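You operate a simulated robot arm through the tools that you are given. There is no shell and no other tool. Be economical: measure what you need, move in short steps, check, and stop when the job is done.

The job below is to be done with a simulated two-armed robot. You get a single attempt, and the scene is never put back.

JOB
Fold the blue crate flat and park the trolley at the wall, braked.
Fine: the crate stays on the trolley.

Only the result counts: the job must be done as asked and must still hold three seconds after the hand-in. Knocking over, shifting, dropping, spilling or breaking anything else fails it. Flat cloth is picked up by pressing the open fingertips on it (5 to 10 N) and closing them slowly along it; thin cloth reads only 2 to 8 mm in the jaws.

ROBOT AND FRAMES
Two 7-joint arms with fingered hands on one trunk, on a base that drives. Base frame: it is fixed to the floor where the robot stands at the start and does not move with it; the origin is under the middle of the robot, x ahead of it, y to its left, z up; the surface under the hand at the start is at about z = 700. Lengths are in mm, angles in degrees, forces in N, time in s.
The left shoulder is at the start at [94, 125, 1034], the right one opposite. With the tool pointing down near the work surface each hand reaches from about 460 to 820 mm from the robot's upright axis, wherever it stands, measured 20 degrees to its own side. Places, roughly: brake lever [300, 100, 800]; can [1250, -750, 1000]; jar [1250, -1250, 750]; something [700, 100, 800]; top deck of the trolley [600, 100, 700]; trolley [600, 100, 400]. Payload 3.6 kg a hand.
The TCP of each hand is the grasp point between the finger pads, 30 mm short of the fingertips. In the tool frame z runs along the fingers and y along their closing line. The gripper opens to 104 mm. The gripper's body begins 35 mm behind the TCP. The gripper is a hand of 4 fingers: y runs from the thumb to the fingers, the wrist lies at [-15, -104, -178] in the tool frame, and closing takes about 1.5 s.
Orientation is told as [roll, pitch, yaw] about the base's x, y, z axes, in that order, counted from this pose: with the fingers straight down and the wrist toward the robot, the tool's x, y and z point along [0, 1, 0], [1, 0, 0] and [0, 0, -1] of the base frame.

CONTROLS
- The arms move only by the tool arm_command. It takes "left_moves", "right_moves" or both (then of equal length, played together; a hand with none holds still); each is a list of rows, each a list of 6 numbers: the shift along the tool's x, y, z in mm, then the turn, a rotation vector about the tool's x, y, z in degrees. In form: [[x, y, z, ax, ay, az], ...]. A call has 1 to 8 rows; each row shifts and turns the commanded pose from where the row before left it, along the tool's axes as they then stand. "left_gripper" and "right_gripper" are, for a hand that has rows, the closure, from 0 (fully open) to 1 (shut), set as the call begins (left out, the last holds). Rows are played at 5 a second. More than 50 mm and 8.6 degrees between two rows, or a gripper value outside its range, and nothing of the call is played. A pose out of reach is approached as far as the arm can. The call stops where the force on the tool passes 50 N (or 10 N more than at its start, if that is more) or the arm is blocked; 0.2 s more then pass. Each finger travels about 72 mm/s and halts on what it meets, pressing with about 22 N; the grip force reading is that of the motor and also rises with nothing between the fingers. The clock runs only during rows and for 0.2 s after the last one: add rows that do not move to give the fingers time. It gives the time, the measured TCP pose, the force on the tool (base axes), the opening and the grip force at its end, in the units of the frame above (readings bear some noise), with the torque about the TCP (base axes, N m) and any sound that the robot's microphone picked up.
- Cameras (640 x 400 px; columns grow to the right, rows downward): "scene" is now at [216, 6.9, 1170.8]; the picture's right is [0.07, -1.00, 0.00], its down [-0.54, -0.04, -0.84] and it looks along [0.84, 0.06, -0.54] (base axes); focal length 214 px, centre (320, 200). "left" rides on the left gripper at [-61, -92, -130] in its tool frame; the picture's right is [-0.81, -0.28, 0.52], its down [0.53, -0.71, 0.46] and it looks along [0.24, 0.64, 0.72] (tool axes); focal length 275 px, centre (320, 200). "right" rides on the right gripper at [61, -92, -130] in its tool frame; the picture's right is [-0.81, 0.28, -0.52], its down [-0.53, -0.71, 0.46] and it looks along [-0.24, 0.64, 0.72] (tool axes); focal length 275 px, centre (320, 200). There is no depth. A picture from a camera that has moved, and an enlarged one, comes with that camera's place and axes in the base frame and with its lens.
- camera(camera): a new picture of that camera. It takes no simulated time.
- move_column(by): slides the trunk up (or, below 0, down) by that many mm; the arms and the scene camera ride with it, the base frame stays. It gives what a move gives, with no picture.
- roll_base(legs): drives the robot by 1 to 6 legs, each [ahead, left, turn to the left] in mm, mm and degrees, along the robot's own axes; the way and the turn of a leg run together, so that a leg with both is an arc; at most 1500 mm and 180 degrees a leg. The arms and the cameras ride along, it lands a little off, and it stops where it bumps. It gives what a move gives.
- finger_targets(index, middle, ring, thumb_bend, thumb_turn, hand): sets how far each is bent, from 0 (flat) to 1 (curled in); at 0.3 the hand is open as for a grip, at 0.7 the pads meet at the TCP. One left out holds its place. A second passes; each finger stops where it meets its share of the squeeze, and holds until it gets a number again. A gripper value or a shape takes the hand back. It gives what a move gives, with no picture; readings hold the bend of each and the force on the fingers (four entries, about 0 where the hand has none), thumb and palm. thumb_turn goes from beside the hand (0) to across from the fingers (1), as for a grip.
- hand_shape(shape, hand): the hand has 4 fingers and takes this shape, open, in about a second: jaw (thumb against the fingers, like two jaws); tri (thumb and two fingers); tip (a fingertip pinch); poke (one finger out to press); point (the index stretched); flat (the hand flat); cup (the hand cupped); fist (a fist). The gripper value then closes the fingers along that shape, each until it touches; the sizes above hold for jaw. It gives what a move gives, with no picture.
- head_to(pan, tilt): turns the head with the scene camera to pan (to the left, within 80 degrees either way) and tilt (down, from -29 to 69), counted from straight ahead of the robot. It gives what a move gives.
- enlarge(camera, box): a new picture of the part [left, top, right, bottom] of that camera's present view, enlarged. It takes no simulated time.
- job_done(): hands the job in; it is judged then, once.

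Go step by step. Nothing tells you exact positions but the pictures and the camera data: compare them with the known pose of the tool, close in by small moves and look again before you grip or let go. The budget is 120 turns and 108 pictures, counting those below and the enlarged ones. Unless the task says otherwise, let go and move clear before handing in, and close with one line.

The tools are called by a JSON object that holds its "fn" and its "kwargs". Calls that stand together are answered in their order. arm_command: Moves the arms, as the interface text tells. Its arguments: {"type":"object","properties":{"left_moves":{"type":"array","items":{"type":"array","items":{"type":"number"}}},"left_gripper":{"type":"number"},"right_moves":{"type":"array","items":{"type":"array","items":{"type":"number"}}},"right_gripper":{"type":"number"}},"required":[]} The other tools are called the same way: move_column (by) slides the trunk up or down; hand_shape (shape, hand) gives the hand a shape; finger_targets (index, middle, ring, thumb_bend, thumb_turn, hand) moves the fingers one by one; roll_base (legs) drives the base; head_to (pan, tilt) turns the head that bears the scene camera; camera (camera) takes a picture; enlarge (camera, box) takes an enlarged picture of a part of a camera's view; job_done () hands the job in.

At the start:

```text
clock: 0.0
left_tcp_pos: [376.7, 305.2, 1169.8]
left_tool_rot: [0.1, 0.0, -0.1]
left_wrist_force: [-0.2, 0.3, -0.6]
left_wrist_torque: [-0.03, 0.01, 0.0]
left_opening: 103.7
left_finger_force: 0.1
left_shape: jaw
left_bend: [0.3, 0.3, 0.3, 0.3, 0.98]
left_finger forces: [0.0, 0.0, 0.0, 0.0, 0.0, 0.0]
right_tcp_pos: [415.5, -63.7, 1222.5]
right_tool_rot: [0.0, 0.0, -0.1]
right_wrist_force: [0.1, 0.0, -0.9]
right_wrist_torque: [0.02, 0.0, 0.01]
right_opening: 103.9
right_finger_force: 0.1
right_shape: jaw
right_bend: [0.3, 0.3, 0.3, 0.3, 0.98]
right_finger forces: [0.0, 0.0, 0.1, 0.0, 0.1, 0.0]
trunk travel left (down, up): [-262.0, 274.0]
robot x, y, heading: [2.0, 2.0, 0.2]
head pan, tilt: [4.0, 32.5]
```

scene: 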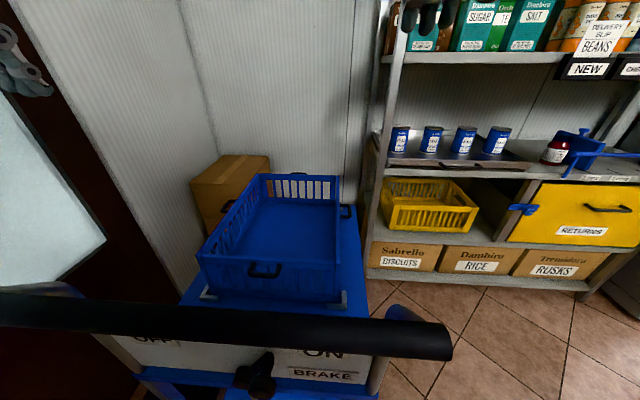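
right: 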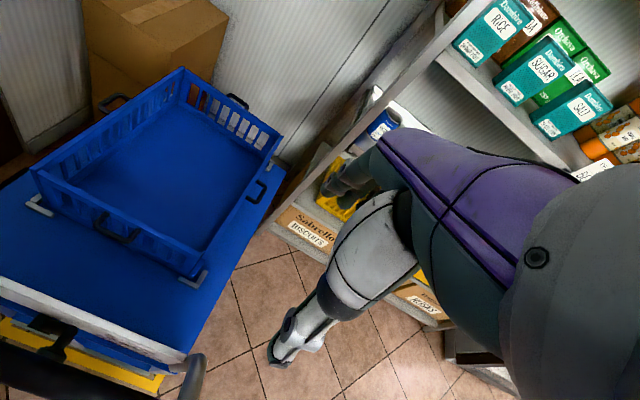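
left: 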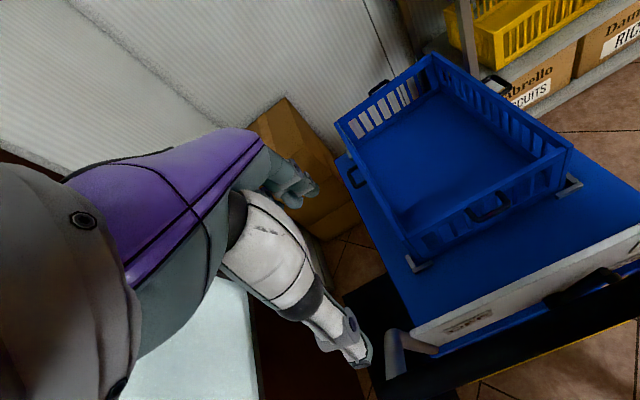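

I see the trolley in front of me with the blue crate on its deck, a push bar near me, and a brake lever with OFF/ON labels. I'll look closer at the lever, the crate, and the wall.

{"fn": "enlarge", "kwargs": {"camera": "scene", "box": [160, 140, 400, 310]}}

{"fn": "enlarge", "kwargs": {"camera": "scene", "box": [80, 280, 460, 400]}}

{"fn": "enlarge", "kwargs": {"camera": "right", "box": [0, 0, 320, 400]}}

{"fn": "enlarge", "kwargs": {"camera": "left", "box": [240, 0, 640, 400]}}

```text
2.35 times, centred on (280, 225) of scene
camera zoom: at [216.0, 6.9, 1170.8], right [0.07, -1.0, 0.0], down [-0.54, -0.04, -0.84], along [0.84, 0.06, -0.54], focal length 505 px, centre (414, 141)
```

zoom: 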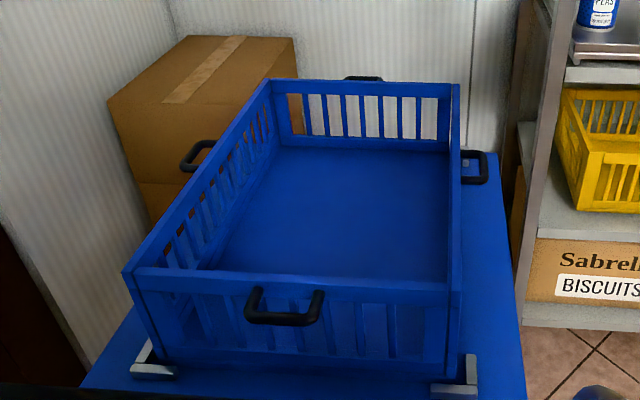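

```text
1.68 times, centred on (270, 340) of scene
camera zoom: at [216.0, 6.9, 1170.8], right [0.07, -1.0, 0.0], down [-0.54, -0.04, -0.84], along [0.84, 0.06, -0.54], focal length 361 px, centre (404, -36)
```

zoom: 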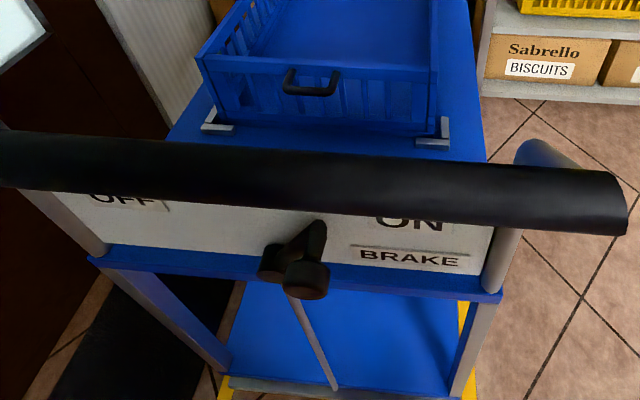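

```text
1.00 times, centred on (160, 200) of right (not enlarged: the box is as wide or as high as the picture)
camera zoom: at [323.1, -2.7, 1352.0], right [0.27, -0.81, 0.52], down [-0.71, -0.53, -0.46], along [0.64, -0.24, -0.72], focal length 275 px, centre (480, 200)
```

zoom: 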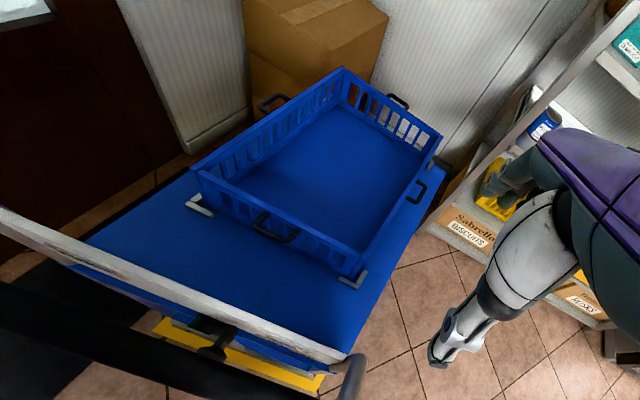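

```text
1.00 times, centred on (440, 200) of left (not enlarged: the box is as wide or as high as the picture)
camera zoom: at [285.0, 244.4, 1300.0], right [-0.28, -0.81, -0.52], down [-0.71, 0.53, -0.46], along [0.64, 0.24, -0.72], focal length 275 px, centre (200, 200)
```

zoom: 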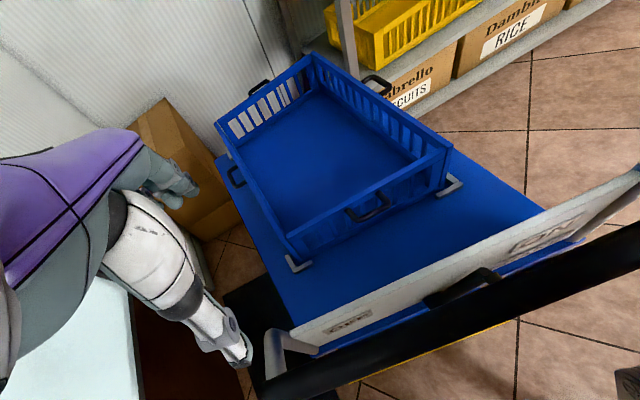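

The trolley seems to have yellow floor marks under it. I'll look around with the head for the parking spot.

{"fn": "head_to", "kwargs": {"pan": 60, "tilt": 30}}

{"fn": "camera", "kwargs": {"camera": "scene"}}

{"fn": "head_to", "kwargs": {"pan": -60, "tilt": 30}}

{"fn": "camera", "kwargs": {"camera": "scene"}}

{"fn": "head_to", "kwargs": {"pan": 0, "tilt": 65}}

{"fn": "camera", "kwargs": {"camera": "scene"}}

```text
clock: 1.2
left_tcp_pos: [377.8, 306.2, 1170.6]
left_tool_rot: [-0.1, 0.0, 0.0]
left_wrist_force: [-0.3, 0.3, -0.6]
left_wrist_torque: [0.03, -0.03, 0.02]
left_opening: 103.4
left_finger_force: 0.1
left_shape: jaw
left_bend: [0.3, 0.3, 0.3, 0.3, 0.98]
left_finger forces: [0.1, 0.0, 0.0, 0.0, 0.0, 0.0]
right_tcp_pos: [415.8, -63.0, 1222.0]
right_tool_rot: [0.0, 0.0, -0.1]
right_wrist_force: [-0.2, 0.0, 0.4]
right_wrist_torque: [0.0, -0.01, -0.02]
right_opening: 103.7
right_finger_force: 0.1
right_shape: jaw
right_bend: [0.3, 0.3, 0.3, 0.3, 0.98]
right_finger forces: [0.0, 0.0, 0.1, 0.0, 0.0, 0.0]
trunk travel left (down, up): [-262.0, 274.0]
robot x, y, heading: [-2.0, 1.4, 0.0]
head pan, tilt: [60.0, 30.0]
```

```text
100 pictures are left
camera scene: at [172.1, 78.9, 1174.7], right [0.87, -0.5, 0.0], down [-0.25, -0.43, -0.87], along [0.43, 0.75, -0.5], focal length 214 px, centre (320, 200)
```

scene: 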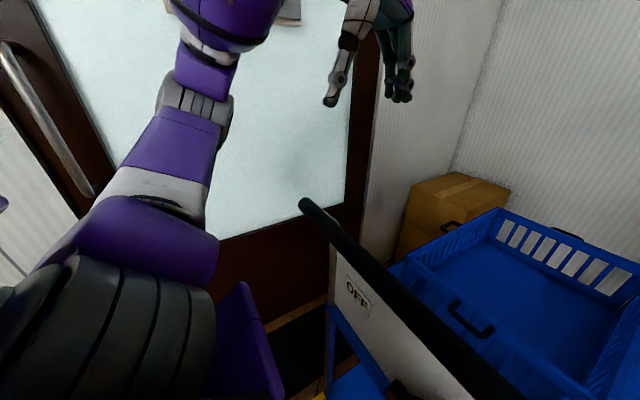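

```text
clock: 3.2
left_tcp_pos: [377.5, 304.5, 1169.0]
left_tool_rot: [-0.1, 0.0, 0.0]
left_wrist_force: [-0.2, -0.1, 0.3]
left_wrist_torque: [-0.01, -0.01, 0.02]
left_opening: 103.5
left_finger_force: 0.0
left_shape: jaw
left_bend: [0.3, 0.3, 0.3, 0.3, 0.98]
left_finger forces: [0.0, 0.0, 0.0, 0.0, 0.1, 0.0]
right_tcp_pos: [417.3, -66.4, 1223.1]
right_tool_rot: [0.6, 0.2, -0.6]
right_wrist_force: [-0.2, -0.9, -0.5]
right_wrist_torque: [0.03, 0.0, -0.02]
right_opening: 103.9
right_finger_force: 0.1
right_shape: jaw
right_bend: [0.3, 0.3, 0.3, 0.3, 0.98]
right_finger forces: [0.0, 0.0, 0.1, 0.0, 0.0, 0.0]
trunk travel left (down, up): [-262.0, 274.0]
robot x, y, heading: [2.0, -2.2, -0.0]
head pan, tilt: [-60.0, 30.0]
```

```text
99 pictures are left
camera scene: at [212.5, -29.0, 1175.4], right [-0.33, -0.95, 0.0], down [-0.47, 0.16, -0.87], along [0.82, -0.28, -0.49], focal length 214 px, centre (320, 200)
```

scene: 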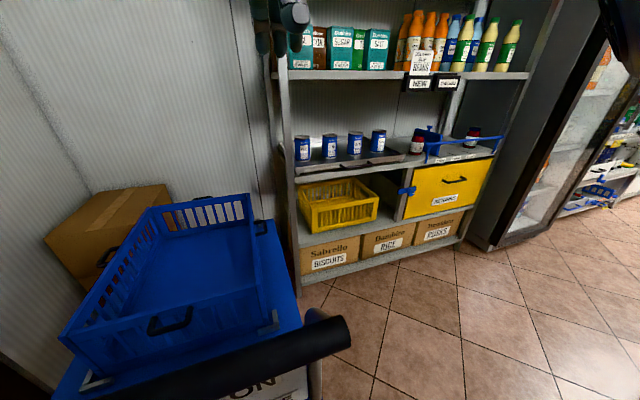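

```text
clock: 4.5
left_tcp_pos: [378.2, 305.0, 1169.8]
left_tool_rot: [0.0, -0.1, 0.0]
left_wrist_force: [-0.7, 0.3, -0.1]
left_wrist_torque: [-0.02, 0.0, 0.02]
left_opening: 103.6
left_finger_force: 0.0
left_shape: jaw
left_bend: [0.3, 0.3, 0.3, 0.3, 0.98]
left_finger forces: [0.0, 0.1, 0.0, 0.0, 0.0, 0.0]
right_tcp_pos: [415.7, -62.2, 1222.4]
right_tool_rot: [-0.1, 0.0, 0.0]
right_wrist_force: [5.8, 0.5, -3.3]
right_wrist_torque: [0.0, -0.22, -0.1]
right_opening: 99.6
right_finger_force: 0.1
right_shape: jaw
right_bend: [0.3, 0.3, 0.3, 0.35, 0.97]
right_finger forces: [0.1, 0.0, 0.1, 0.1, 0.0, 0.0]
trunk travel left (down, up): [-262.0, 274.0]
robot x, y, heading: [-1.0, -0.7, -0.0]
head pan, tilt: [0.0, 65.0]
```

```text
98 pictures are left
camera scene: at [188.5, -0.2, 1128.0], right [-0.01, -1.0, 0.0], down [-0.9, 0.01, -0.44], along [0.44, 0.0, -0.9], focal length 214 px, centre (320, 200)
```

scene: 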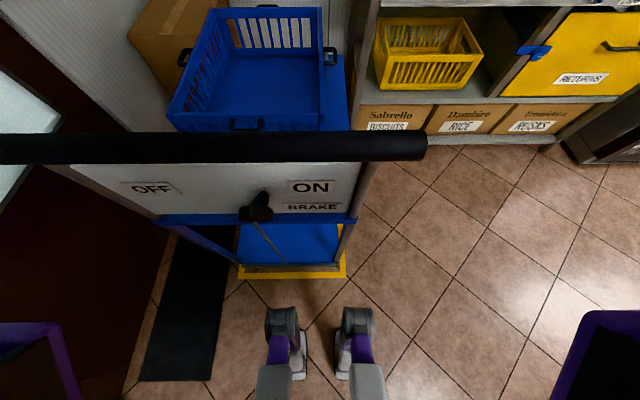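

The parking bay isn't clear yet. I'll raise the trunk for a view beyond the trolley, and zoom on the yellow frame.

{"fn": "enlarge", "kwargs": {"camera": "scene", "box": [100, 150, 400, 330]}}

{"fn": "move_column", "kwargs": {"by": 270}}

{"fn": "head_to", "kwargs": {"pan": 0, "tilt": 40}}

{"fn": "camera", "kwargs": {"camera": "scene"}}

{"fn": "camera", "kwargs": {"camera": "right"}}

{"fn": "camera", "kwargs": {"camera": "left"}}

```text
2.13 times, centred on (250, 240) of scene
camera zoom: at [188.5, -0.2, 1128.0], right [-0.01, -1.0, 0.0], down [-0.9, 0.01, -0.44], along [0.44, 0.0, -0.9], focal length 458 px, centre (469, 115)
```

zoom: 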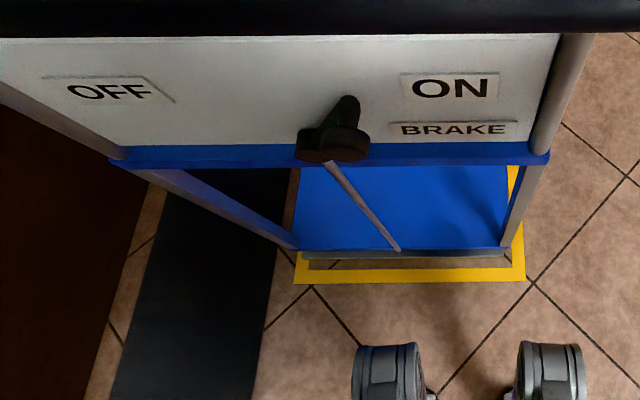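

```text
clock: 7.3
left_tcp_pos: [379.1, 304.4, 1439.8]
left_tool_rot: [0.1, 0.0, -0.1]
left_wrist_force: [0.9, 0.8, -0.9]
left_wrist_torque: [-0.02, 0.01, 0.0]
left_opening: 103.7
left_finger_force: 0.1
left_shape: jaw
left_bend: [0.3, 0.3, 0.3, 0.3, 0.98]
left_finger forces: [0.0, 0.0, 0.0, 0.0, 0.0, 0.0]
right_tcp_pos: [416.2, -61.7, 1492.1]
right_tool_rot: [0.0, 0.1, -0.2]
right_wrist_force: [0.1, -0.1, -0.4]
right_wrist_torque: [0.02, -0.01, 0.03]
right_opening: 103.7
right_finger_force: 0.0
right_shape: jaw
right_bend: [0.3, 0.3, 0.3, 0.3, 0.97]
right_finger forces: [0.0, 0.1, 0.1, 0.0, 0.1, 0.0]
trunk travel left (down, up): [-532.0, 4.0]
robot x, y, heading: [-0.7, -2.5, -0.0]
head pan, tilt: [0.0, 65.0]
```

```text
clock: 8.2
left_tcp_pos: [378.4, 303.5, 1439.7]
left_tool_rot: [0.0, 0.1, 0.1]
left_wrist_force: [-0.1, 0.4, -0.1]
left_wrist_torque: [0.01, 0.0, 0.0]
left_opening: 103.8
left_finger_force: 0.1
left_shape: jaw
left_bend: [0.3, 0.3, 0.3, 0.3, 0.98]
left_finger forces: [0.0, 0.0, 0.1, 0.0, 0.0, 0.0]
right_tcp_pos: [416.0, -62.8, 1492.9]
right_tool_rot: [0.0, 0.0, 0.0]
right_wrist_force: [0.1, 0.8, -0.3]
right_wrist_torque: [0.02, 0.02, -0.01]
right_opening: 103.7
right_finger_force: 0.1
right_shape: jaw
right_bend: [0.3, 0.3, 0.3, 0.3, 0.97]
right_finger forces: [0.0, 0.0, 0.1, 0.1, 0.0, 0.0]
trunk travel left (down, up): [-532.0, 4.0]
robot x, y, heading: [0.7, 1.2, 0.2]
head pan, tilt: [0.0, 40.0]
```

```text
96 pictures are left
camera scene: at [91.6, 0.6, 1442.9], right [0.0, -1.0, 0.0], down [-0.64, 0.0, -0.77], along [0.77, 0.0, -0.64], focal length 214 px, centre (320, 200)
```

scene: 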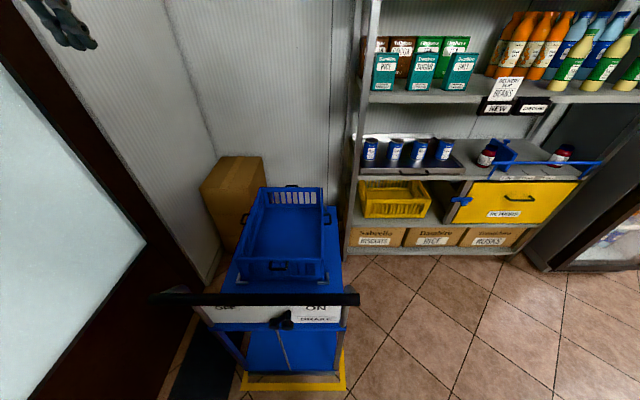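

```text
95 pictures are left
camera right: at [322.9, -2.7, 1622.0], right [0.27, -0.81, 0.52], down [-0.71, -0.53, -0.46], along [0.64, -0.24, -0.72], focal length 275 px, centre (320, 200)
```

right: 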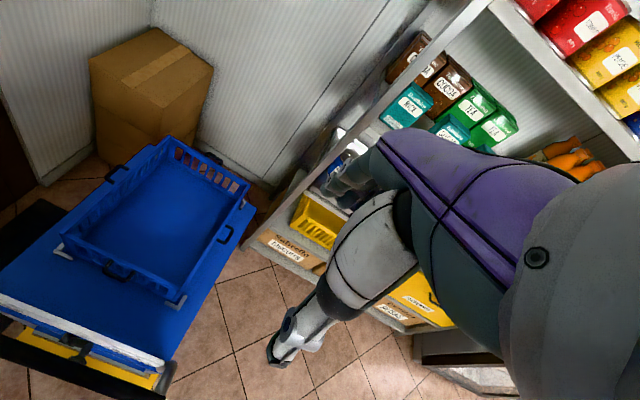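

```text
94 pictures are left
camera left: at [284.9, 244.4, 1570.1], right [-0.27, -0.81, -0.52], down [-0.71, 0.53, -0.46], along [0.64, 0.24, -0.72], focal length 275 px, centre (320, 200)
```

left: 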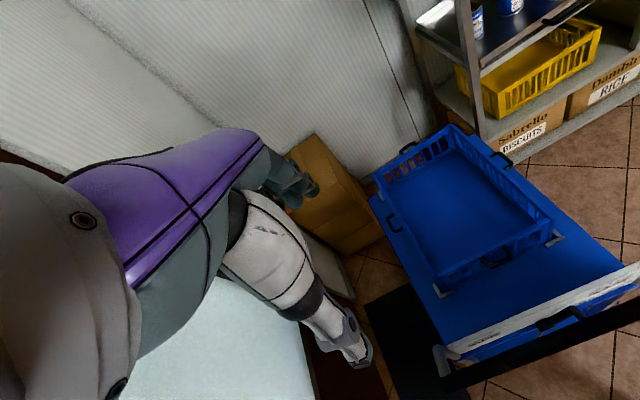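

There looks to be a clear lane between box and shelf to the back wall. I'll drive to the right to see the floor behind and under the trolley.

{"fn": "roll_base", "kwargs": {"legs": [[0, -700, 0]]}}

{"fn": "head_to", "kwargs": {"pan": 40, "tilt": 40}}

{"fn": "camera", "kwargs": {"camera": "scene"}}

```text
clock: 14.8
left_tcp_pos: [377.2, -395.7, 1440.1]
left_tool_rot: [-0.1, 0.0, -0.3]
left_wrist_force: [-0.1, -0.2, -0.3]
left_wrist_torque: [0.04, -0.01, 0.01]
left_opening: 103.4
left_finger_force: 0.0
left_shape: jaw
left_bend: [0.3, 0.3, 0.3, 0.3, 0.98]
left_finger forces: [0.0, 0.0, 0.1, 0.0, 0.0, 0.1]
right_tcp_pos: [413.3, -762.7, 1492.0]
right_tool_rot: [0.0, 0.1, -0.4]
right_wrist_force: [-0.2, 0.0, 0.7]
right_wrist_torque: [0.0, 0.02, -0.04]
right_opening: 103.9
right_finger_force: 0.1
right_shape: jaw
right_bend: [0.3, 0.3, 0.3, 0.3, 0.97]
right_finger forces: [0.0, 0.0, 0.1, 0.0, 0.1, 0.0]
trunk travel left (down, up): [-532.0, 4.0]
robot x, y, heading: [-2.8, -698.1, -0.3]
head pan, tilt: [0.0, 40.0]
```

```text
clock: 15.8
left_tcp_pos: [376.9, -394.3, 1440.4]
left_tool_rot: [0.0, 0.0, -0.4]
left_wrist_force: [0.0, -0.8, 0.1]
left_wrist_torque: [-0.04, 0.03, 0.01]
left_opening: 103.6
left_finger_force: 0.1
left_shape: jaw
left_bend: [0.3, 0.3, 0.3, 0.3, 0.98]
left_finger forces: [0.0, 0.0, 0.0, 0.0, 0.0, 0.0]
right_tcp_pos: [414.3, -762.4, 1492.2]
right_tool_rot: [0.1, 0.0, -0.4]
right_wrist_force: [0.6, -0.4, 0.1]
right_wrist_torque: [0.02, -0.01, 0.0]
right_opening: 103.8
right_finger_force: 0.0
right_shape: jaw
right_bend: [0.3, 0.3, 0.3, 0.3, 0.97]
right_finger forces: [0.0, 0.1, 0.0, 0.1, 0.0, 0.0]
trunk travel left (down, up): [-532.0, 4.0]
robot x, y, heading: [-5.1, -695.7, -0.3]
head pan, tilt: [40.0, 40.0]
```

```text
93 pictures are left
camera scene: at [70.5, -643.2, 1443.0], right [0.64, -0.77, 0.0], down [-0.49, -0.41, -0.77], along [0.59, 0.49, -0.64], focal length 214 px, centre (320, 200)
```

scene: 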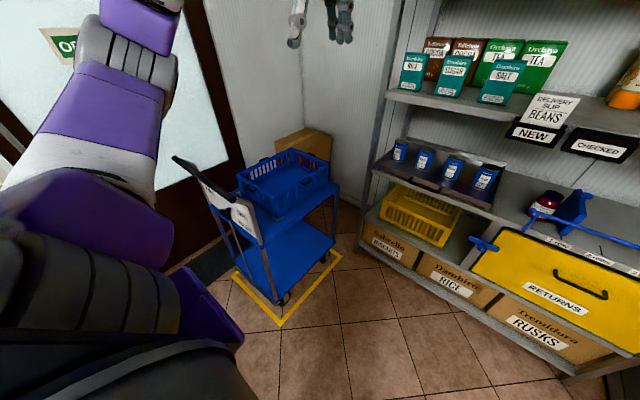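

{"fn": "enlarge", "kwargs": {"camera": "scene", "box": [170, 120, 390, 340]}}

{"fn": "head_to", "kwargs": {"pan": 75, "tilt": 30}}

{"fn": "camera", "kwargs": {"camera": "scene"}}

{"fn": "head_to", "kwargs": {"pan": -40, "tilt": 30}}

{"fn": "camera", "kwargs": {"camera": "scene"}}

```text
1.82 times, centred on (280, 230) of scene
camera zoom: at [70.5, -643.2, 1443.0], right [0.64, -0.77, 0.0], down [-0.49, -0.41, -0.77], along [0.59, 0.49, -0.64], focal length 390 px, centre (393, 146)
```

zoom: 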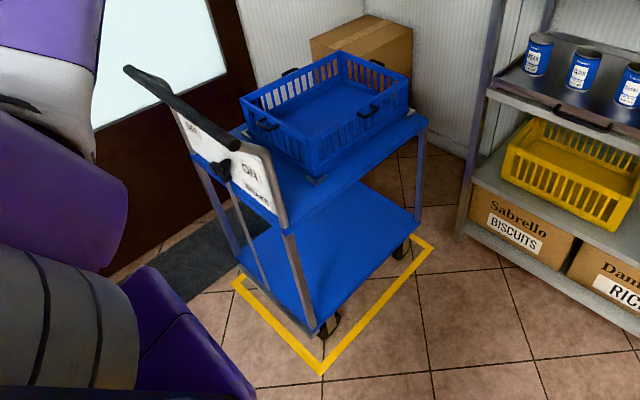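

```text
clock: 16.8
left_tcp_pos: [377.1, -395.7, 1439.8]
left_tool_rot: [0.1, 0.0, -0.2]
left_wrist_force: [0.3, -0.6, -0.9]
left_wrist_torque: [0.0, -0.01, 0.0]
left_opening: 103.7
left_finger_force: 0.1
left_shape: jaw
left_bend: [0.3, 0.3, 0.3, 0.3, 0.98]
left_finger forces: [0.1, 0.0, 0.0, 0.0, 0.1, 0.0]
right_tcp_pos: [413.3, -764.1, 1492.5]
right_tool_rot: [0.0, 0.0, -0.4]
right_wrist_force: [0.5, -1.0, -0.1]
right_wrist_torque: [-0.03, 0.0, 0.01]
right_opening: 104.1
right_finger_force: 0.1
right_shape: jaw
right_bend: [0.3, 0.3, 0.3, 0.3, 0.97]
right_finger forces: [0.0, 0.0, 0.0, 0.0, 0.0, 0.0]
trunk travel left (down, up): [-532.0, 4.0]
robot x, y, heading: [-3.2, -698.7, -0.4]
head pan, tilt: [75.0, 30.0]
```

```text
91 pictures are left
camera scene: at [28.9, -610.2, 1458.3], right [0.96, -0.26, 0.0], down [-0.13, -0.48, -0.87], along [0.23, 0.84, -0.5], focal length 214 px, centre (320, 200)
```

scene: 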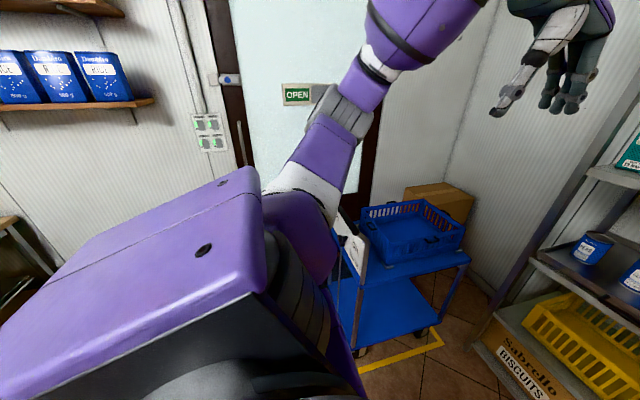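

```text
clock: 18.8
left_tcp_pos: [377.1, -394.7, 1439.8]
left_tool_rot: [-0.1, 0.0, -0.3]
left_wrist_force: [-0.2, -0.4, 0.3]
left_wrist_torque: [-0.01, 0.0, 0.0]
left_opening: 103.9
left_finger_force: 0.1
left_shape: jaw
left_bend: [0.3, 0.3, 0.3, 0.3, 0.98]
left_finger forces: [0.0, 0.0, 0.1, 0.1, 0.1, 0.0]
right_tcp_pos: [413.1, -762.5, 1492.4]
right_tool_rot: [0.0, 0.0, -0.3]
right_wrist_force: [-0.6, -0.1, 1.3]
right_wrist_torque: [0.02, -0.02, -0.02]
right_opening: 103.7
right_finger_force: 0.0
right_shape: jaw
right_bend: [0.3, 0.3, 0.3, 0.3, 0.97]
right_finger forces: [0.0, 0.0, 0.0, 0.0, 0.0, 0.0]
trunk travel left (down, up): [-532.0, 4.0]
robot x, y, heading: [-4.1, -698.0, -0.3]
head pan, tilt: [-40.0, 30.0]
```

```text
90 pictures are left
camera scene: at [74.0, -755.9, 1458.3], right [-0.65, -0.76, 0.0], down [-0.38, 0.32, -0.87], along [0.66, -0.56, -0.5], focal length 214 px, centre (320, 200)
```

scene: 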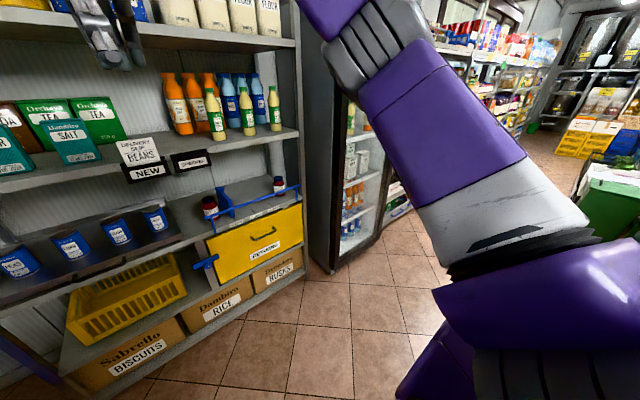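

The yellow bay is under the trolley at present. I'll turn to check the rest of the room for another marked bay along a wall.

{"fn": "roll_base", "kwargs": {"legs": [[-200, 0, 0], [0, 0, 90]]}}

{"fn": "head_to", "kwargs": {"pan": 0, "tilt": 35}}

{"fn": "camera", "kwargs": {"camera": "scene"}}

{"fn": "head_to", "kwargs": {"pan": 70, "tilt": 30}}

{"fn": "camera", "kwargs": {"camera": "scene"}}

```text
clock: 24.2
left_tcp_pos: [-503.7, -318.4, 1440.3]
left_tool_rot: [-0.1, 0.0, 89.8]
left_wrist_force: [0.1, -0.4, 0.3]
left_wrist_torque: [0.0, 0.01, 0.0]
left_opening: 103.7
left_finger_force: 0.0
left_shape: jaw
left_bend: [0.3, 0.3, 0.3, 0.3, 0.98]
left_finger forces: [0.0, 0.0, 0.0, 0.0, 0.1, 0.0]
right_tcp_pos: [-136.0, -282.6, 1492.5]
right_tool_rot: [0.0, 0.0, 89.6]
right_wrist_force: [-0.1, 0.0, 0.5]
right_wrist_torque: [-0.03, 0.03, 0.02]
right_opening: 103.7
right_finger_force: 0.1
right_shape: jaw
right_bend: [0.3, 0.3, 0.3, 0.3, 0.97]
right_finger forces: [0.1, 0.0, 0.1, 0.1, 0.0, 0.1]
trunk travel left (down, up): [-532.0, 4.0]
robot x, y, heading: [-203.1, -694.1, 89.7]
head pan, tilt: [-40.0, 30.0]
```

```text
clock: 25.3
left_tcp_pos: [-504.0, -318.6, 1440.5]
left_tool_rot: [-0.1, 0.0, 89.8]
left_wrist_force: [-0.7, -0.1, 0.0]
left_wrist_torque: [-0.02, -0.04, -0.02]
left_opening: 103.7
left_finger_force: 0.0
left_shape: jaw
left_bend: [0.3, 0.3, 0.3, 0.3, 0.98]
left_finger forces: [0.1, 0.0, 0.1, 0.0, 0.1, 0.0]
right_tcp_pos: [-135.8, -282.7, 1492.7]
right_tool_rot: [0.1, 0.0, 89.5]
right_wrist_force: [-0.7, 0.1, 0.9]
right_wrist_torque: [0.0, -0.02, 0.01]
right_opening: 103.8
right_finger_force: 0.1
right_shape: jaw
right_bend: [0.3, 0.3, 0.3, 0.3, 0.97]
right_finger forces: [0.0, 0.0, 0.1, 0.1, 0.1, 0.1]
trunk travel left (down, up): [-532.0, 4.0]
robot x, y, heading: [-201.0, -698.7, 89.8]
head pan, tilt: [0.0, 35.0]
```

```text
89 pictures are left
camera scene: at [-201.0, -601.5, 1450.5], right [1.0, -0.01, 0.0], down [0.0, -0.57, -0.82], along [0.01, 0.82, -0.57], focal length 214 px, centre (320, 200)
```

scene: 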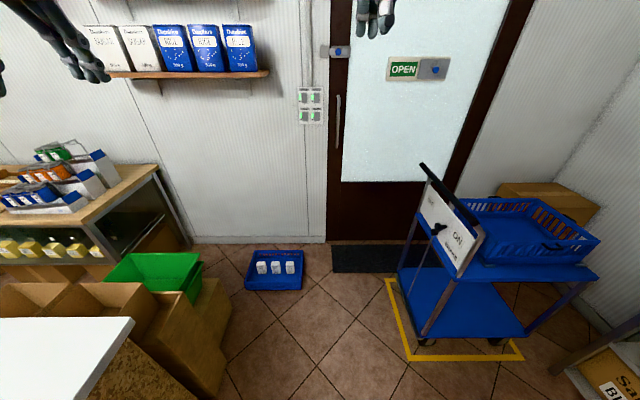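

```text
clock: 26.7
left_tcp_pos: [-503.5, -318.5, 1439.8]
left_tool_rot: [0.1, 0.0, 89.6]
left_wrist_force: [-0.7, 0.5, -0.1]
left_wrist_torque: [0.06, 0.0, 0.0]
left_opening: 103.8
left_finger_force: 0.1
left_shape: jaw
left_bend: [0.3, 0.3, 0.3, 0.3, 0.98]
left_finger forces: [0.0, 0.1, 0.0, 0.0, 0.0, 0.0]
right_tcp_pos: [-135.8, -281.4, 1492.0]
right_tool_rot: [0.0, 0.0, 89.6]
right_wrist_force: [0.1, -0.3, -0.1]
right_wrist_torque: [-0.04, 0.0, 0.01]
right_opening: 104.1
right_finger_force: 0.2
right_shape: jaw
right_bend: [0.3, 0.3, 0.3, 0.3, 0.97]
right_finger forces: [0.1, 0.0, 0.0, 0.0, 0.0, 0.1]
trunk travel left (down, up): [-532.0, 4.0]
robot x, y, heading: [-202.1, -695.4, 89.6]
head pan, tilt: [70.0, 30.0]
```

```text
88 pictures are left
camera scene: at [-286.4, -658.0, 1458.3], right [0.35, 0.94, 0.0], down [0.47, -0.17, -0.87], along [-0.81, 0.3, -0.5], focal length 214 px, centre (320, 200)
```

scene: 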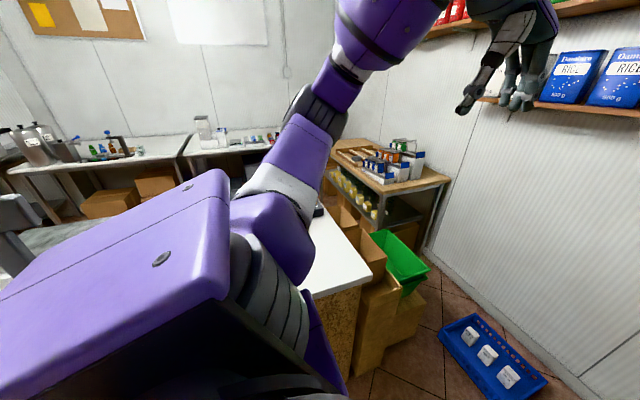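

No other marked bay exists, so I take "the wall" to be the back wall straight ahead of the trolley. I'll zoom on the trolley from here to judge the brake lever and the lane.

{"fn": "head_to", "kwargs": {"pan": -45, "tilt": 30}}

{"fn": "enlarge", "kwargs": {"camera": "scene", "box": [150, 100, 470, 300]}}

{"fn": "camera", "kwargs": {"camera": "scene"}}

```text
clock: 28.6
left_tcp_pos: [-503.7, -317.2, 1439.8]
left_tool_rot: [-0.1, 0.1, 89.8]
left_wrist_force: [0.6, 0.2, 0.3]
left_wrist_torque: [0.0, 0.02, -0.02]
left_opening: 103.7
left_finger_force: 0.1
left_shape: jaw
left_bend: [0.3, 0.3, 0.3, 0.3, 0.98]
left_finger forces: [0.0, 0.0, 0.0, 0.0, 0.1, 0.0]
right_tcp_pos: [-135.6, -281.1, 1492.8]
right_tool_rot: [0.0, 0.0, 89.6]
right_wrist_force: [-0.1, 0.1, -0.7]
right_wrist_torque: [0.0, -0.01, 0.01]
right_opening: 103.6
right_finger_force: 0.1
right_shape: jaw
right_bend: [0.3, 0.3, 0.3, 0.3, 0.97]
right_finger forces: [0.0, 0.0, 0.0, 0.0, 0.0, 0.1]
trunk travel left (down, up): [-532.0, 4.0]
robot x, y, heading: [-205.6, -692.0, 89.7]
head pan, tilt: [-45.0, 30.0]
```

```text
2.00 times, centred on (310, 200) of scene
camera zoom: at [-137.3, -625.9, 1458.3], right [0.7, -0.71, 0.0], down [-0.36, -0.35, -0.87], along [0.62, 0.61, -0.5], focal length 429 px, centre (340, 200)
```

zoom: 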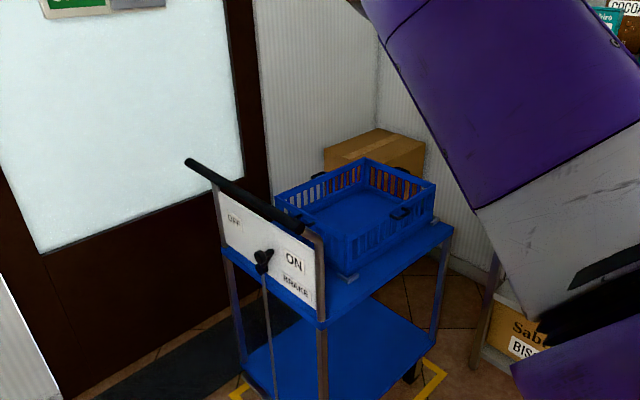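

```text
86 pictures are left
camera scene: at [-137.3, -625.9, 1458.3], right [0.7, -0.71, 0.0], down [-0.36, -0.35, -0.87], along [0.62, 0.61, -0.5], focal length 214 px, centre (320, 200)
```

scene: 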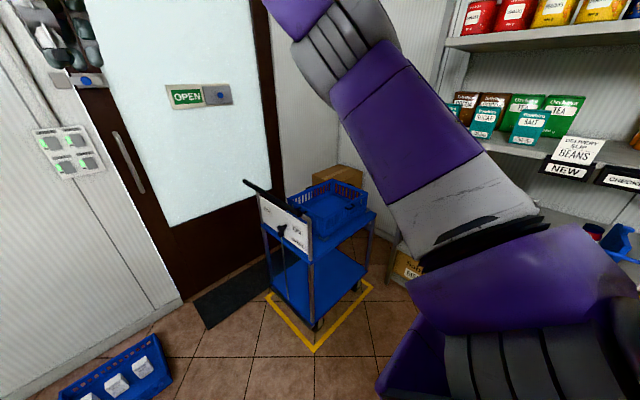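

I'll return to the push-bar end and bring the right hand camera near the lever for a close look.

{"fn": "roll_base", "kwargs": {"legs": [[0, 0, -90], [0, 730, 0], [100, 0, 0]]}}

{"fn": "head_to", "kwargs": {"pan": 0, "tilt": 55}}

{"fn": "move_column", "kwargs": {"by": -200}}

{"fn": "camera", "kwargs": {"camera": "scene"}}

{"fn": "camera", "kwargs": {"camera": "right"}}

{"fn": "camera", "kwargs": {"camera": "left"}}

```text
clock: 40.0
left_tcp_pos: [283.1, 336.4, 1442.0]
left_tool_rot: [-0.1, -0.1, -0.5]
left_wrist_force: [-0.1, -0.5, 0.5]
left_wrist_torque: [0.02, -0.03, 0.0]
left_opening: 103.9
left_finger_force: 0.0
left_shape: jaw
left_bend: [0.3, 0.3, 0.3, 0.3, 0.98]
left_finger forces: [0.0, 0.2, 0.0, 0.0, 0.0, 0.0]
right_tcp_pos: [317.0, -31.1, 1493.5]
right_tool_rot: [0.0, -0.2, -0.6]
right_wrist_force: [0.2, -1.1, 0.0]
right_wrist_torque: [0.0, -0.01, -0.02]
right_opening: 103.8
right_finger_force: 0.1
right_shape: jaw
right_bend: [0.3, 0.3, 0.3, 0.3, 0.97]
right_finger forces: [0.0, 0.1, 0.0, 0.0, 0.1, 0.1]
trunk travel left (down, up): [-532.0, 4.0]
robot x, y, heading: [-99.1, 36.0, -0.7]
head pan, tilt: [-45.0, 30.0]
```

```text
clock: 41.2
left_tcp_pos: [281.9, 338.3, 1440.8]
left_tool_rot: [0.0, 0.1, -0.5]
left_wrist_force: [0.3, 0.4, 0.4]
left_wrist_torque: [-0.01, 0.02, 0.02]
left_opening: 103.8
left_finger_force: 0.0
left_shape: jaw
left_bend: [0.3, 0.3, 0.3, 0.3, 0.98]
left_finger forces: [0.0, 0.0, 0.0, 0.0, 0.0, 0.0]
right_tcp_pos: [317.7, -30.5, 1492.2]
right_tool_rot: [0.1, 0.0, -0.5]
right_wrist_force: [-0.4, -0.3, -0.5]
right_wrist_torque: [-0.02, 0.03, 0.01]
right_opening: 103.9
right_finger_force: 0.0
right_shape: jaw
right_bend: [0.3, 0.3, 0.3, 0.3, 0.97]
right_finger forces: [0.0, 0.0, 0.0, 0.0, 0.0, 0.1]
trunk travel left (down, up): [-532.0, 4.0]
robot x, y, heading: [-98.4, 36.0, -0.6]
head pan, tilt: [0.0, 55.0]
```

```text
clock: 43.3
left_tcp_pos: [283.2, 336.8, 1240.2]
left_tool_rot: [0.0, -0.1, -0.6]
left_wrist_force: [1.4, 0.5, 0.2]
left_wrist_torque: [0.0, 0.0, -0.01]
left_opening: 103.6
left_finger_force: 0.1
left_shape: jaw
left_bend: [0.3, 0.3, 0.3, 0.3, 0.98]
left_finger forces: [0.0, 0.0, 0.0, 0.1, 0.1, 0.0]
right_tcp_pos: [318.5, -30.3, 1293.0]
right_tool_rot: [0.1, -0.1, -0.7]
right_wrist_force: [0.8, -0.3, 0.2]
right_wrist_torque: [0.01, 0.0, 0.0]
right_opening: 103.9
right_finger_force: 0.1
right_shape: jaw
right_bend: [0.3, 0.3, 0.3, 0.3, 0.97]
right_finger forces: [0.1, 0.0, 0.0, 0.0, 0.1, 0.1]
trunk travel left (down, up): [-332.0, 204.0]
robot x, y, heading: [-98.4, 34.9, -0.8]
head pan, tilt: [0.0, 55.0]
```

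```text
85 pictures are left
camera scene: at [86.5, 34.6, 1206.9], right [-0.01, -1.0, 0.0], down [-0.82, 0.01, -0.57], along [0.57, -0.01, -0.82], focal length 214 px, centre (320, 200)
```

scene: 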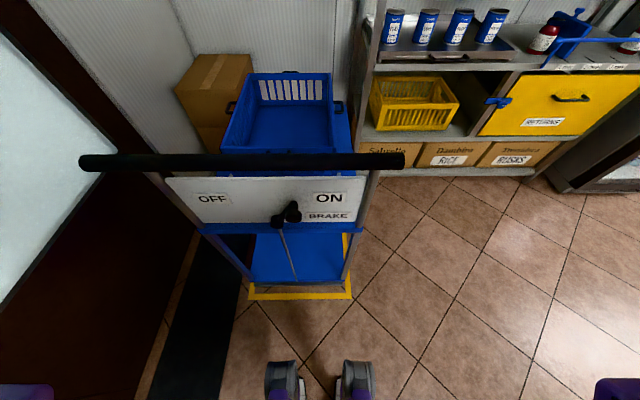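

```text
84 pictures are left
camera right: at [225.7, 30.0, 1422.3], right [0.27, -0.81, 0.52], down [-0.72, -0.53, -0.46], along [0.64, -0.25, -0.72], focal length 275 px, centre (320, 200)
```

right: 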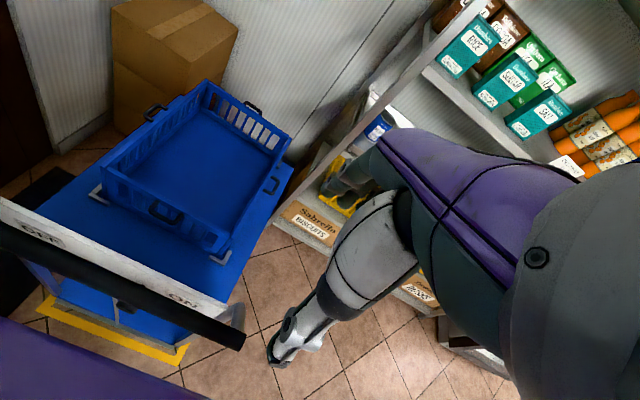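

```text
83 pictures are left
camera left: at [190.3, 277.5, 1370.3], right [-0.28, -0.81, -0.52], down [-0.71, 0.54, -0.46], along [0.65, 0.24, -0.72], focal length 275 px, centre (320, 200)
```

left: 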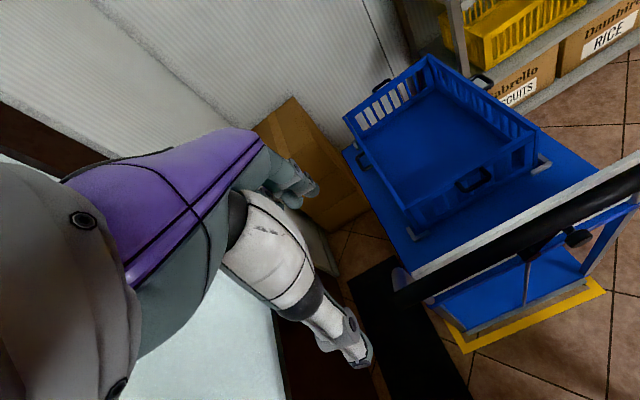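

{"fn": "enlarge", "kwargs": {"camera": "scene", "box": [170, 150, 390, 300]}}

{"fn": "enlarge", "kwargs": {"camera": "scene", "box": [210, 60, 360, 160]}}

{"fn": "enlarge", "kwargs": {"camera": "left", "box": [330, 40, 570, 250]}}

{"fn": "enlarge", "kwargs": {"camera": "right", "box": [80, 70, 300, 270]}}

```text
2.67 times, centred on (280, 225) of scene
camera zoom: at [86.5, 34.6, 1206.9], right [-0.01, -1.0, 0.0], down [-0.82, 0.01, -0.57], along [0.57, -0.01, -0.82], focal length 572 px, centre (427, 133)
```

zoom: 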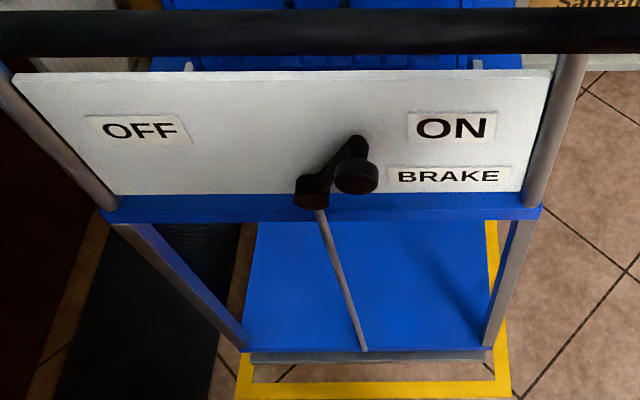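

```text
4.00 times, centred on (285, 110) of scene
camera zoom: at [86.5, 34.6, 1206.9], right [-0.01, -1.0, 0.0], down [-0.82, 0.01, -0.57], along [0.57, -0.01, -0.82], focal length 858 px, centre (460, 560)
```

zoom: 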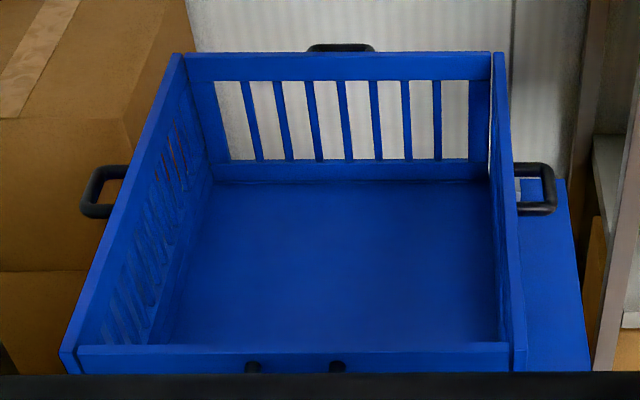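

```text
1.90 times, centred on (450, 145) of left
camera zoom: at [190.3, 277.5, 1370.3], right [-0.28, -0.81, -0.52], down [-0.71, 0.54, -0.46], along [0.65, 0.24, -0.72], focal length 524 px, centre (72, 305)
```

zoom: 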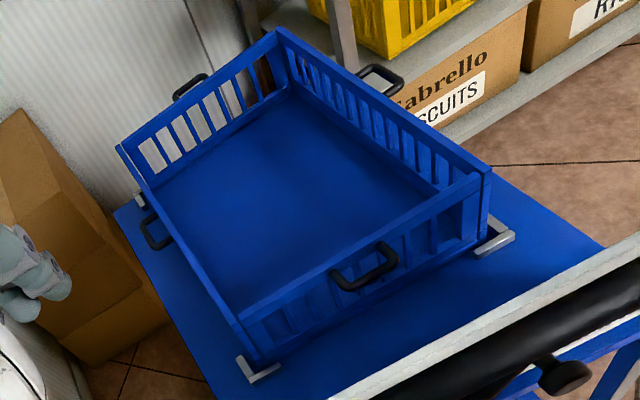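

```text
2.00 times, centred on (190, 170) of right
camera zoom: at [225.7, 30.0, 1422.3], right [0.27, -0.81, 0.52], down [-0.72, -0.53, -0.46], along [0.64, -0.25, -0.72], focal length 551 px, centre (580, 260)
```

zoom: 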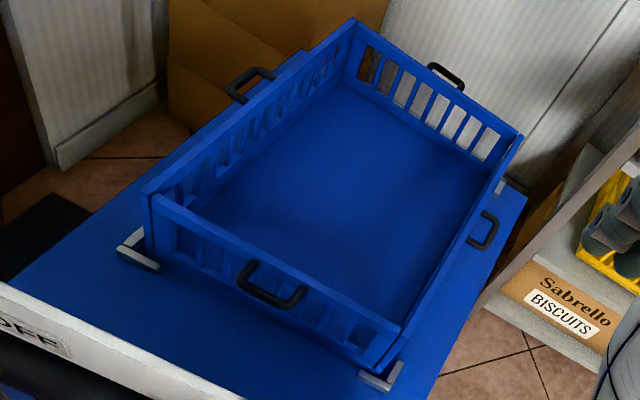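

The lever leans to ON (brake on), and the short walls sit between the long walls, so near and far walls fold in first, then the sides. I'll work from the trolley's right side, where both ends are within reach of the two hands.

{"fn": "roll_base", "kwargs": {"legs": [[0, -660, 0], [100, 0, 0], [0, 0, 90], [0, -600, 0]]}}

{"fn": "camera", "kwargs": {"camera": "scene"}}

{"fn": "camera", "kwargs": {"camera": "right"}}

{"fn": "camera", "kwargs": {"camera": "left"}}

```text
clock: 59.4
left_tcp_pos: [288.1, -247.8, 1241.0]
left_tool_rot: [0.0, 0.0, 90.1]
left_wrist_force: [0.3, 0.1, 0.2]
left_wrist_torque: [-0.03, -0.01, -0.02]
left_opening: 103.6
left_finger_force: 0.0
left_shape: jaw
left_bend: [0.3, 0.3, 0.3, 0.3, 0.98]
left_finger forces: [0.1, 0.0, 0.0, 0.0, 0.1, 0.1]
right_tcp_pos: [656.3, -209.1, 1291.9]
right_tool_rot: [0.0, -0.1, 89.9]
right_wrist_force: [-0.6, -0.1, 0.2]
right_wrist_torque: [0.02, -0.01, 0.02]
right_opening: 103.9
right_finger_force: 0.0
right_shape: jaw
right_bend: [0.3, 0.3, 0.3, 0.3, 0.97]
right_finger forces: [0.0, 0.0, 0.0, 0.0, 0.0, 0.0]
trunk travel left (down, up): [-332.0, 204.0]
robot x, y, heading: [594.7, -625.2, 90.0]
head pan, tilt: [0.0, 55.0]
```

```text
78 pictures are left
camera scene: at [593.3, -441.2, 1206.8], right [1.0, 0.0, 0.0], down [0.0, -0.82, -0.57], along [0.0, 0.57, -0.82], focal length 214 px, centre (320, 200)
```

scene: 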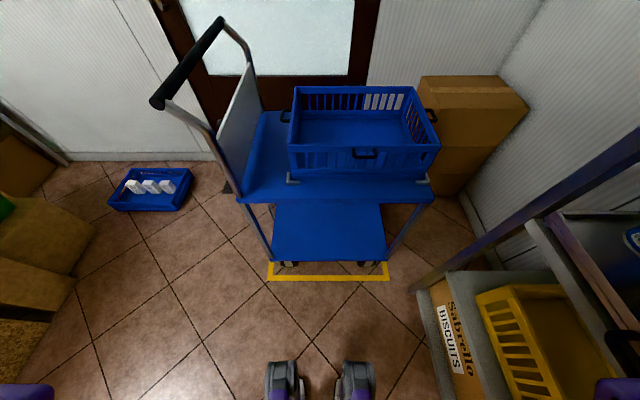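

```text
77 pictures are left
camera right: at [594.1, -302.7, 1422.1], right [0.81, 0.27, 0.52], down [0.53, -0.71, -0.46], along [0.24, 0.64, -0.72], focal length 275 px, centre (320, 200)
```

right: 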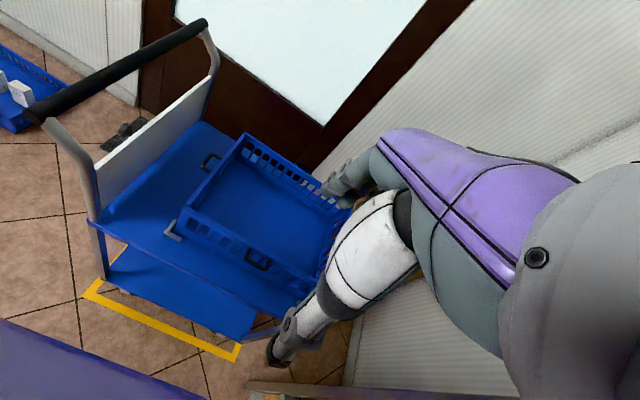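

```text
76 pictures are left
camera left: at [349.6, -339.0, 1370.2], right [0.81, -0.27, -0.52], down [-0.53, -0.71, -0.46], along [-0.24, 0.65, -0.72], focal length 275 px, centre (320, 200)
```

left: 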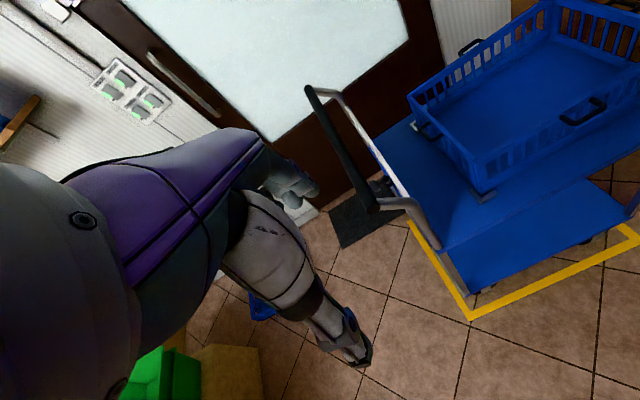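

Clear view: crate spans about x 505–902, y −14–283, z 690–832. I'll edge closer and bring the closed left hand down outside the near (bar-side) wall.

{"fn": "roll_base", "kwargs": {"legs": [[100, -60, 0]]}}

{"fn": "arm_command", "kwargs": {"left_moves": [[-13, 25, 30, 0, 0, 0], [-13, 25, 30, 0, 0, 0], [-13, 25, 30, 0, 0, 0], [-13, 25, 30, 0, 0, 0], [-13, 25, 30, 0, 0, 0], [-13, 25, 30, 0, 0, 0], [-13, 25, 30, 0, 0, 0], [-13, 23, 30, 0, 0, 0]], "left_gripper": 1}}

{"fn": "camera", "kwargs": {"camera": "scene"}}

```text
clock: 60.6
left_tcp_pos: [348.8, -149.5, 1240.4]
left_tool_rot: [0.0, 0.0, 89.9]
left_wrist_force: [-1.0, 0.1, 0.1]
left_wrist_torque: [-0.04, 0.01, -0.03]
left_opening: 103.8
left_finger_force: 0.0
left_shape: jaw
left_bend: [0.3, 0.3, 0.3, 0.3, 0.98]
left_finger forces: [0.0, 0.0, 0.0, 0.0, 0.0, 0.1]
right_tcp_pos: [715.2, -111.0, 1292.9]
right_tool_rot: [0.0, 0.0, 89.9]
right_wrist_force: [-0.2, -0.2, -0.1]
right_wrist_torque: [-0.01, 0.02, 0.0]
right_opening: 103.9
right_finger_force: 0.0
right_shape: jaw
right_bend: [0.3, 0.3, 0.3, 0.3, 0.97]
right_finger forces: [0.0, 0.2, 0.1, 0.0, 0.1, 0.0]
trunk travel left (down, up): [-332.0, 204.0]
robot x, y, heading: [655.7, -529.0, 90.0]
head pan, tilt: [0.0, 55.0]
```

```text
clock: 62.5
left_tcp_pos: [452.0, 48.7, 1000.9]
left_tool_rot: [0.0, -0.1, 90.1]
left_wrist_force: [-0.1, 0.2, 0.0]
left_wrist_torque: [-0.03, 0.01, 0.0]
left_opening: 0.1
left_finger_force: 21.5
left_shape: jaw
left_bend: [0.7, 0.7, 0.7, 0.47, 1.0]
left_finger forces: [0.0, 0.0, 0.0, 0.1, 0.0, 0.0]
right_tcp_pos: [716.0, -110.6, 1292.0]
right_tool_rot: [-0.1, 0.0, 89.9]
right_wrist_force: [0.3, -0.2, -0.2]
right_wrist_torque: [-0.03, 0.02, 0.0]
right_opening: 103.7
right_finger_force: 0.1
right_shape: jaw
right_bend: [0.3, 0.3, 0.3, 0.3, 0.97]
right_finger forces: [0.0, 0.1, 0.0, 0.0, 0.1, 0.1]
trunk travel left (down, up): [-332.0, 204.0]
robot x, y, heading: [651.9, -525.1, 90.0]
head pan, tilt: [0.0, 55.0]
```

```text
75 pictures are left
camera scene: at [652.8, -342.4, 1206.7], right [1.0, 0.0, 0.0], down [0.0, -0.82, -0.57], along [0.0, 0.57, -0.82], focal length 214 px, centre (320, 200)
```

scene: 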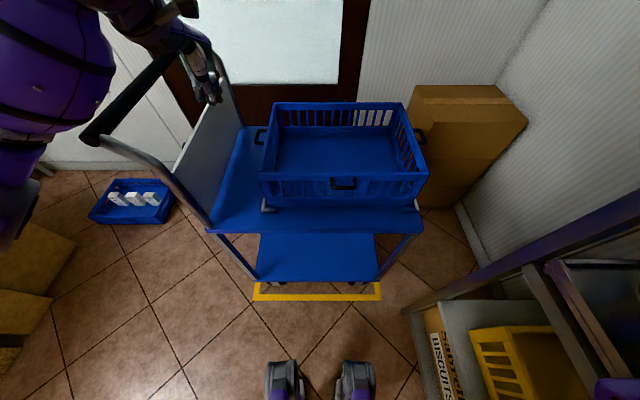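

The left hand is outside the bar-side wall. I'll lower it to just below the wall's top edge level.

{"fn": "arm_command", "kwargs": {"left_moves": [[0, 0, 40, 0, 0, 0], [0, 0, 40, 0, 0, 0], [0, 0, 40, 0, 0, 0], [0, 0, 40, 0, 0, 0], [0, 0, 10, 0, 0, 0]]}}

{"fn": "camera", "kwargs": {"camera": "scene"}}

{"fn": "camera", "kwargs": {"camera": "left"}}

```text
clock: 63.6
left_tcp_pos: [452.8, 47.3, 833.4]
left_tool_rot: [0.0, -0.4, 89.9]
left_wrist_force: [0.8, -0.1, -0.4]
left_wrist_torque: [0.04, -0.03, 0.03]
left_opening: 0.0
left_finger_force: 21.8
left_shape: jaw
left_bend: [0.7, 0.7, 0.7, 0.47, 1.0]
left_finger forces: [0.0, 0.1, 0.0, 0.1, 0.0, 0.0]
right_tcp_pos: [717.7, -114.2, 1293.6]
right_tool_rot: [0.1, -0.1, 89.9]
right_wrist_force: [0.3, -0.3, 0.0]
right_wrist_torque: [-0.04, 0.02, -0.01]
right_opening: 103.8
right_finger_force: 0.1
right_shape: jaw
right_bend: [0.3, 0.3, 0.3, 0.3, 0.97]
right_finger forces: [0.1, 0.0, 0.0, 0.1, 0.0, 0.1]
trunk travel left (down, up): [-332.0, 204.0]
robot x, y, heading: [653.8, -530.1, 89.9]
head pan, tilt: [0.0, 55.0]
```

```text
74 pictures are left
camera scene: at [654.3, -345.2, 1207.3], right [1.0, 0.0, 0.0], down [0.0, -0.82, -0.58], along [0.0, 0.58, -0.82], focal length 214 px, centre (320, 200)
```

scene: 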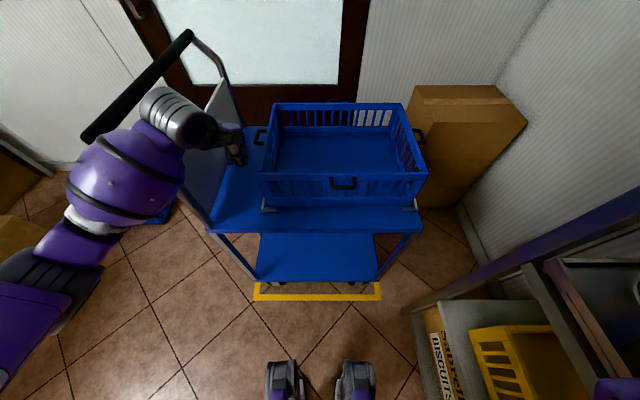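

```text
73 pictures are left
camera left: at [514.9, -44.7, 962.5], right [0.81, -0.27, -0.52], down [-0.53, -0.71, -0.46], along [-0.24, 0.65, -0.72], focal length 275 px, centre (320, 200)
```

left: 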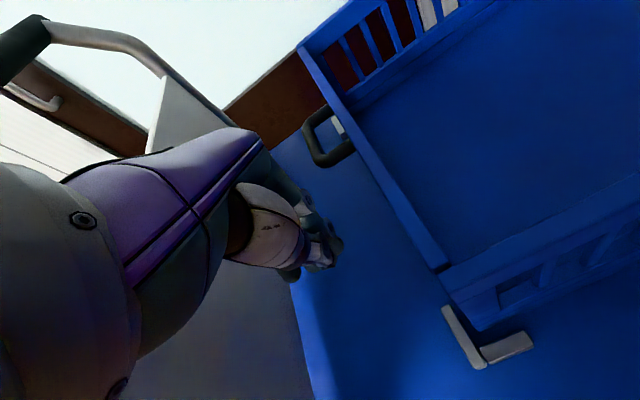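

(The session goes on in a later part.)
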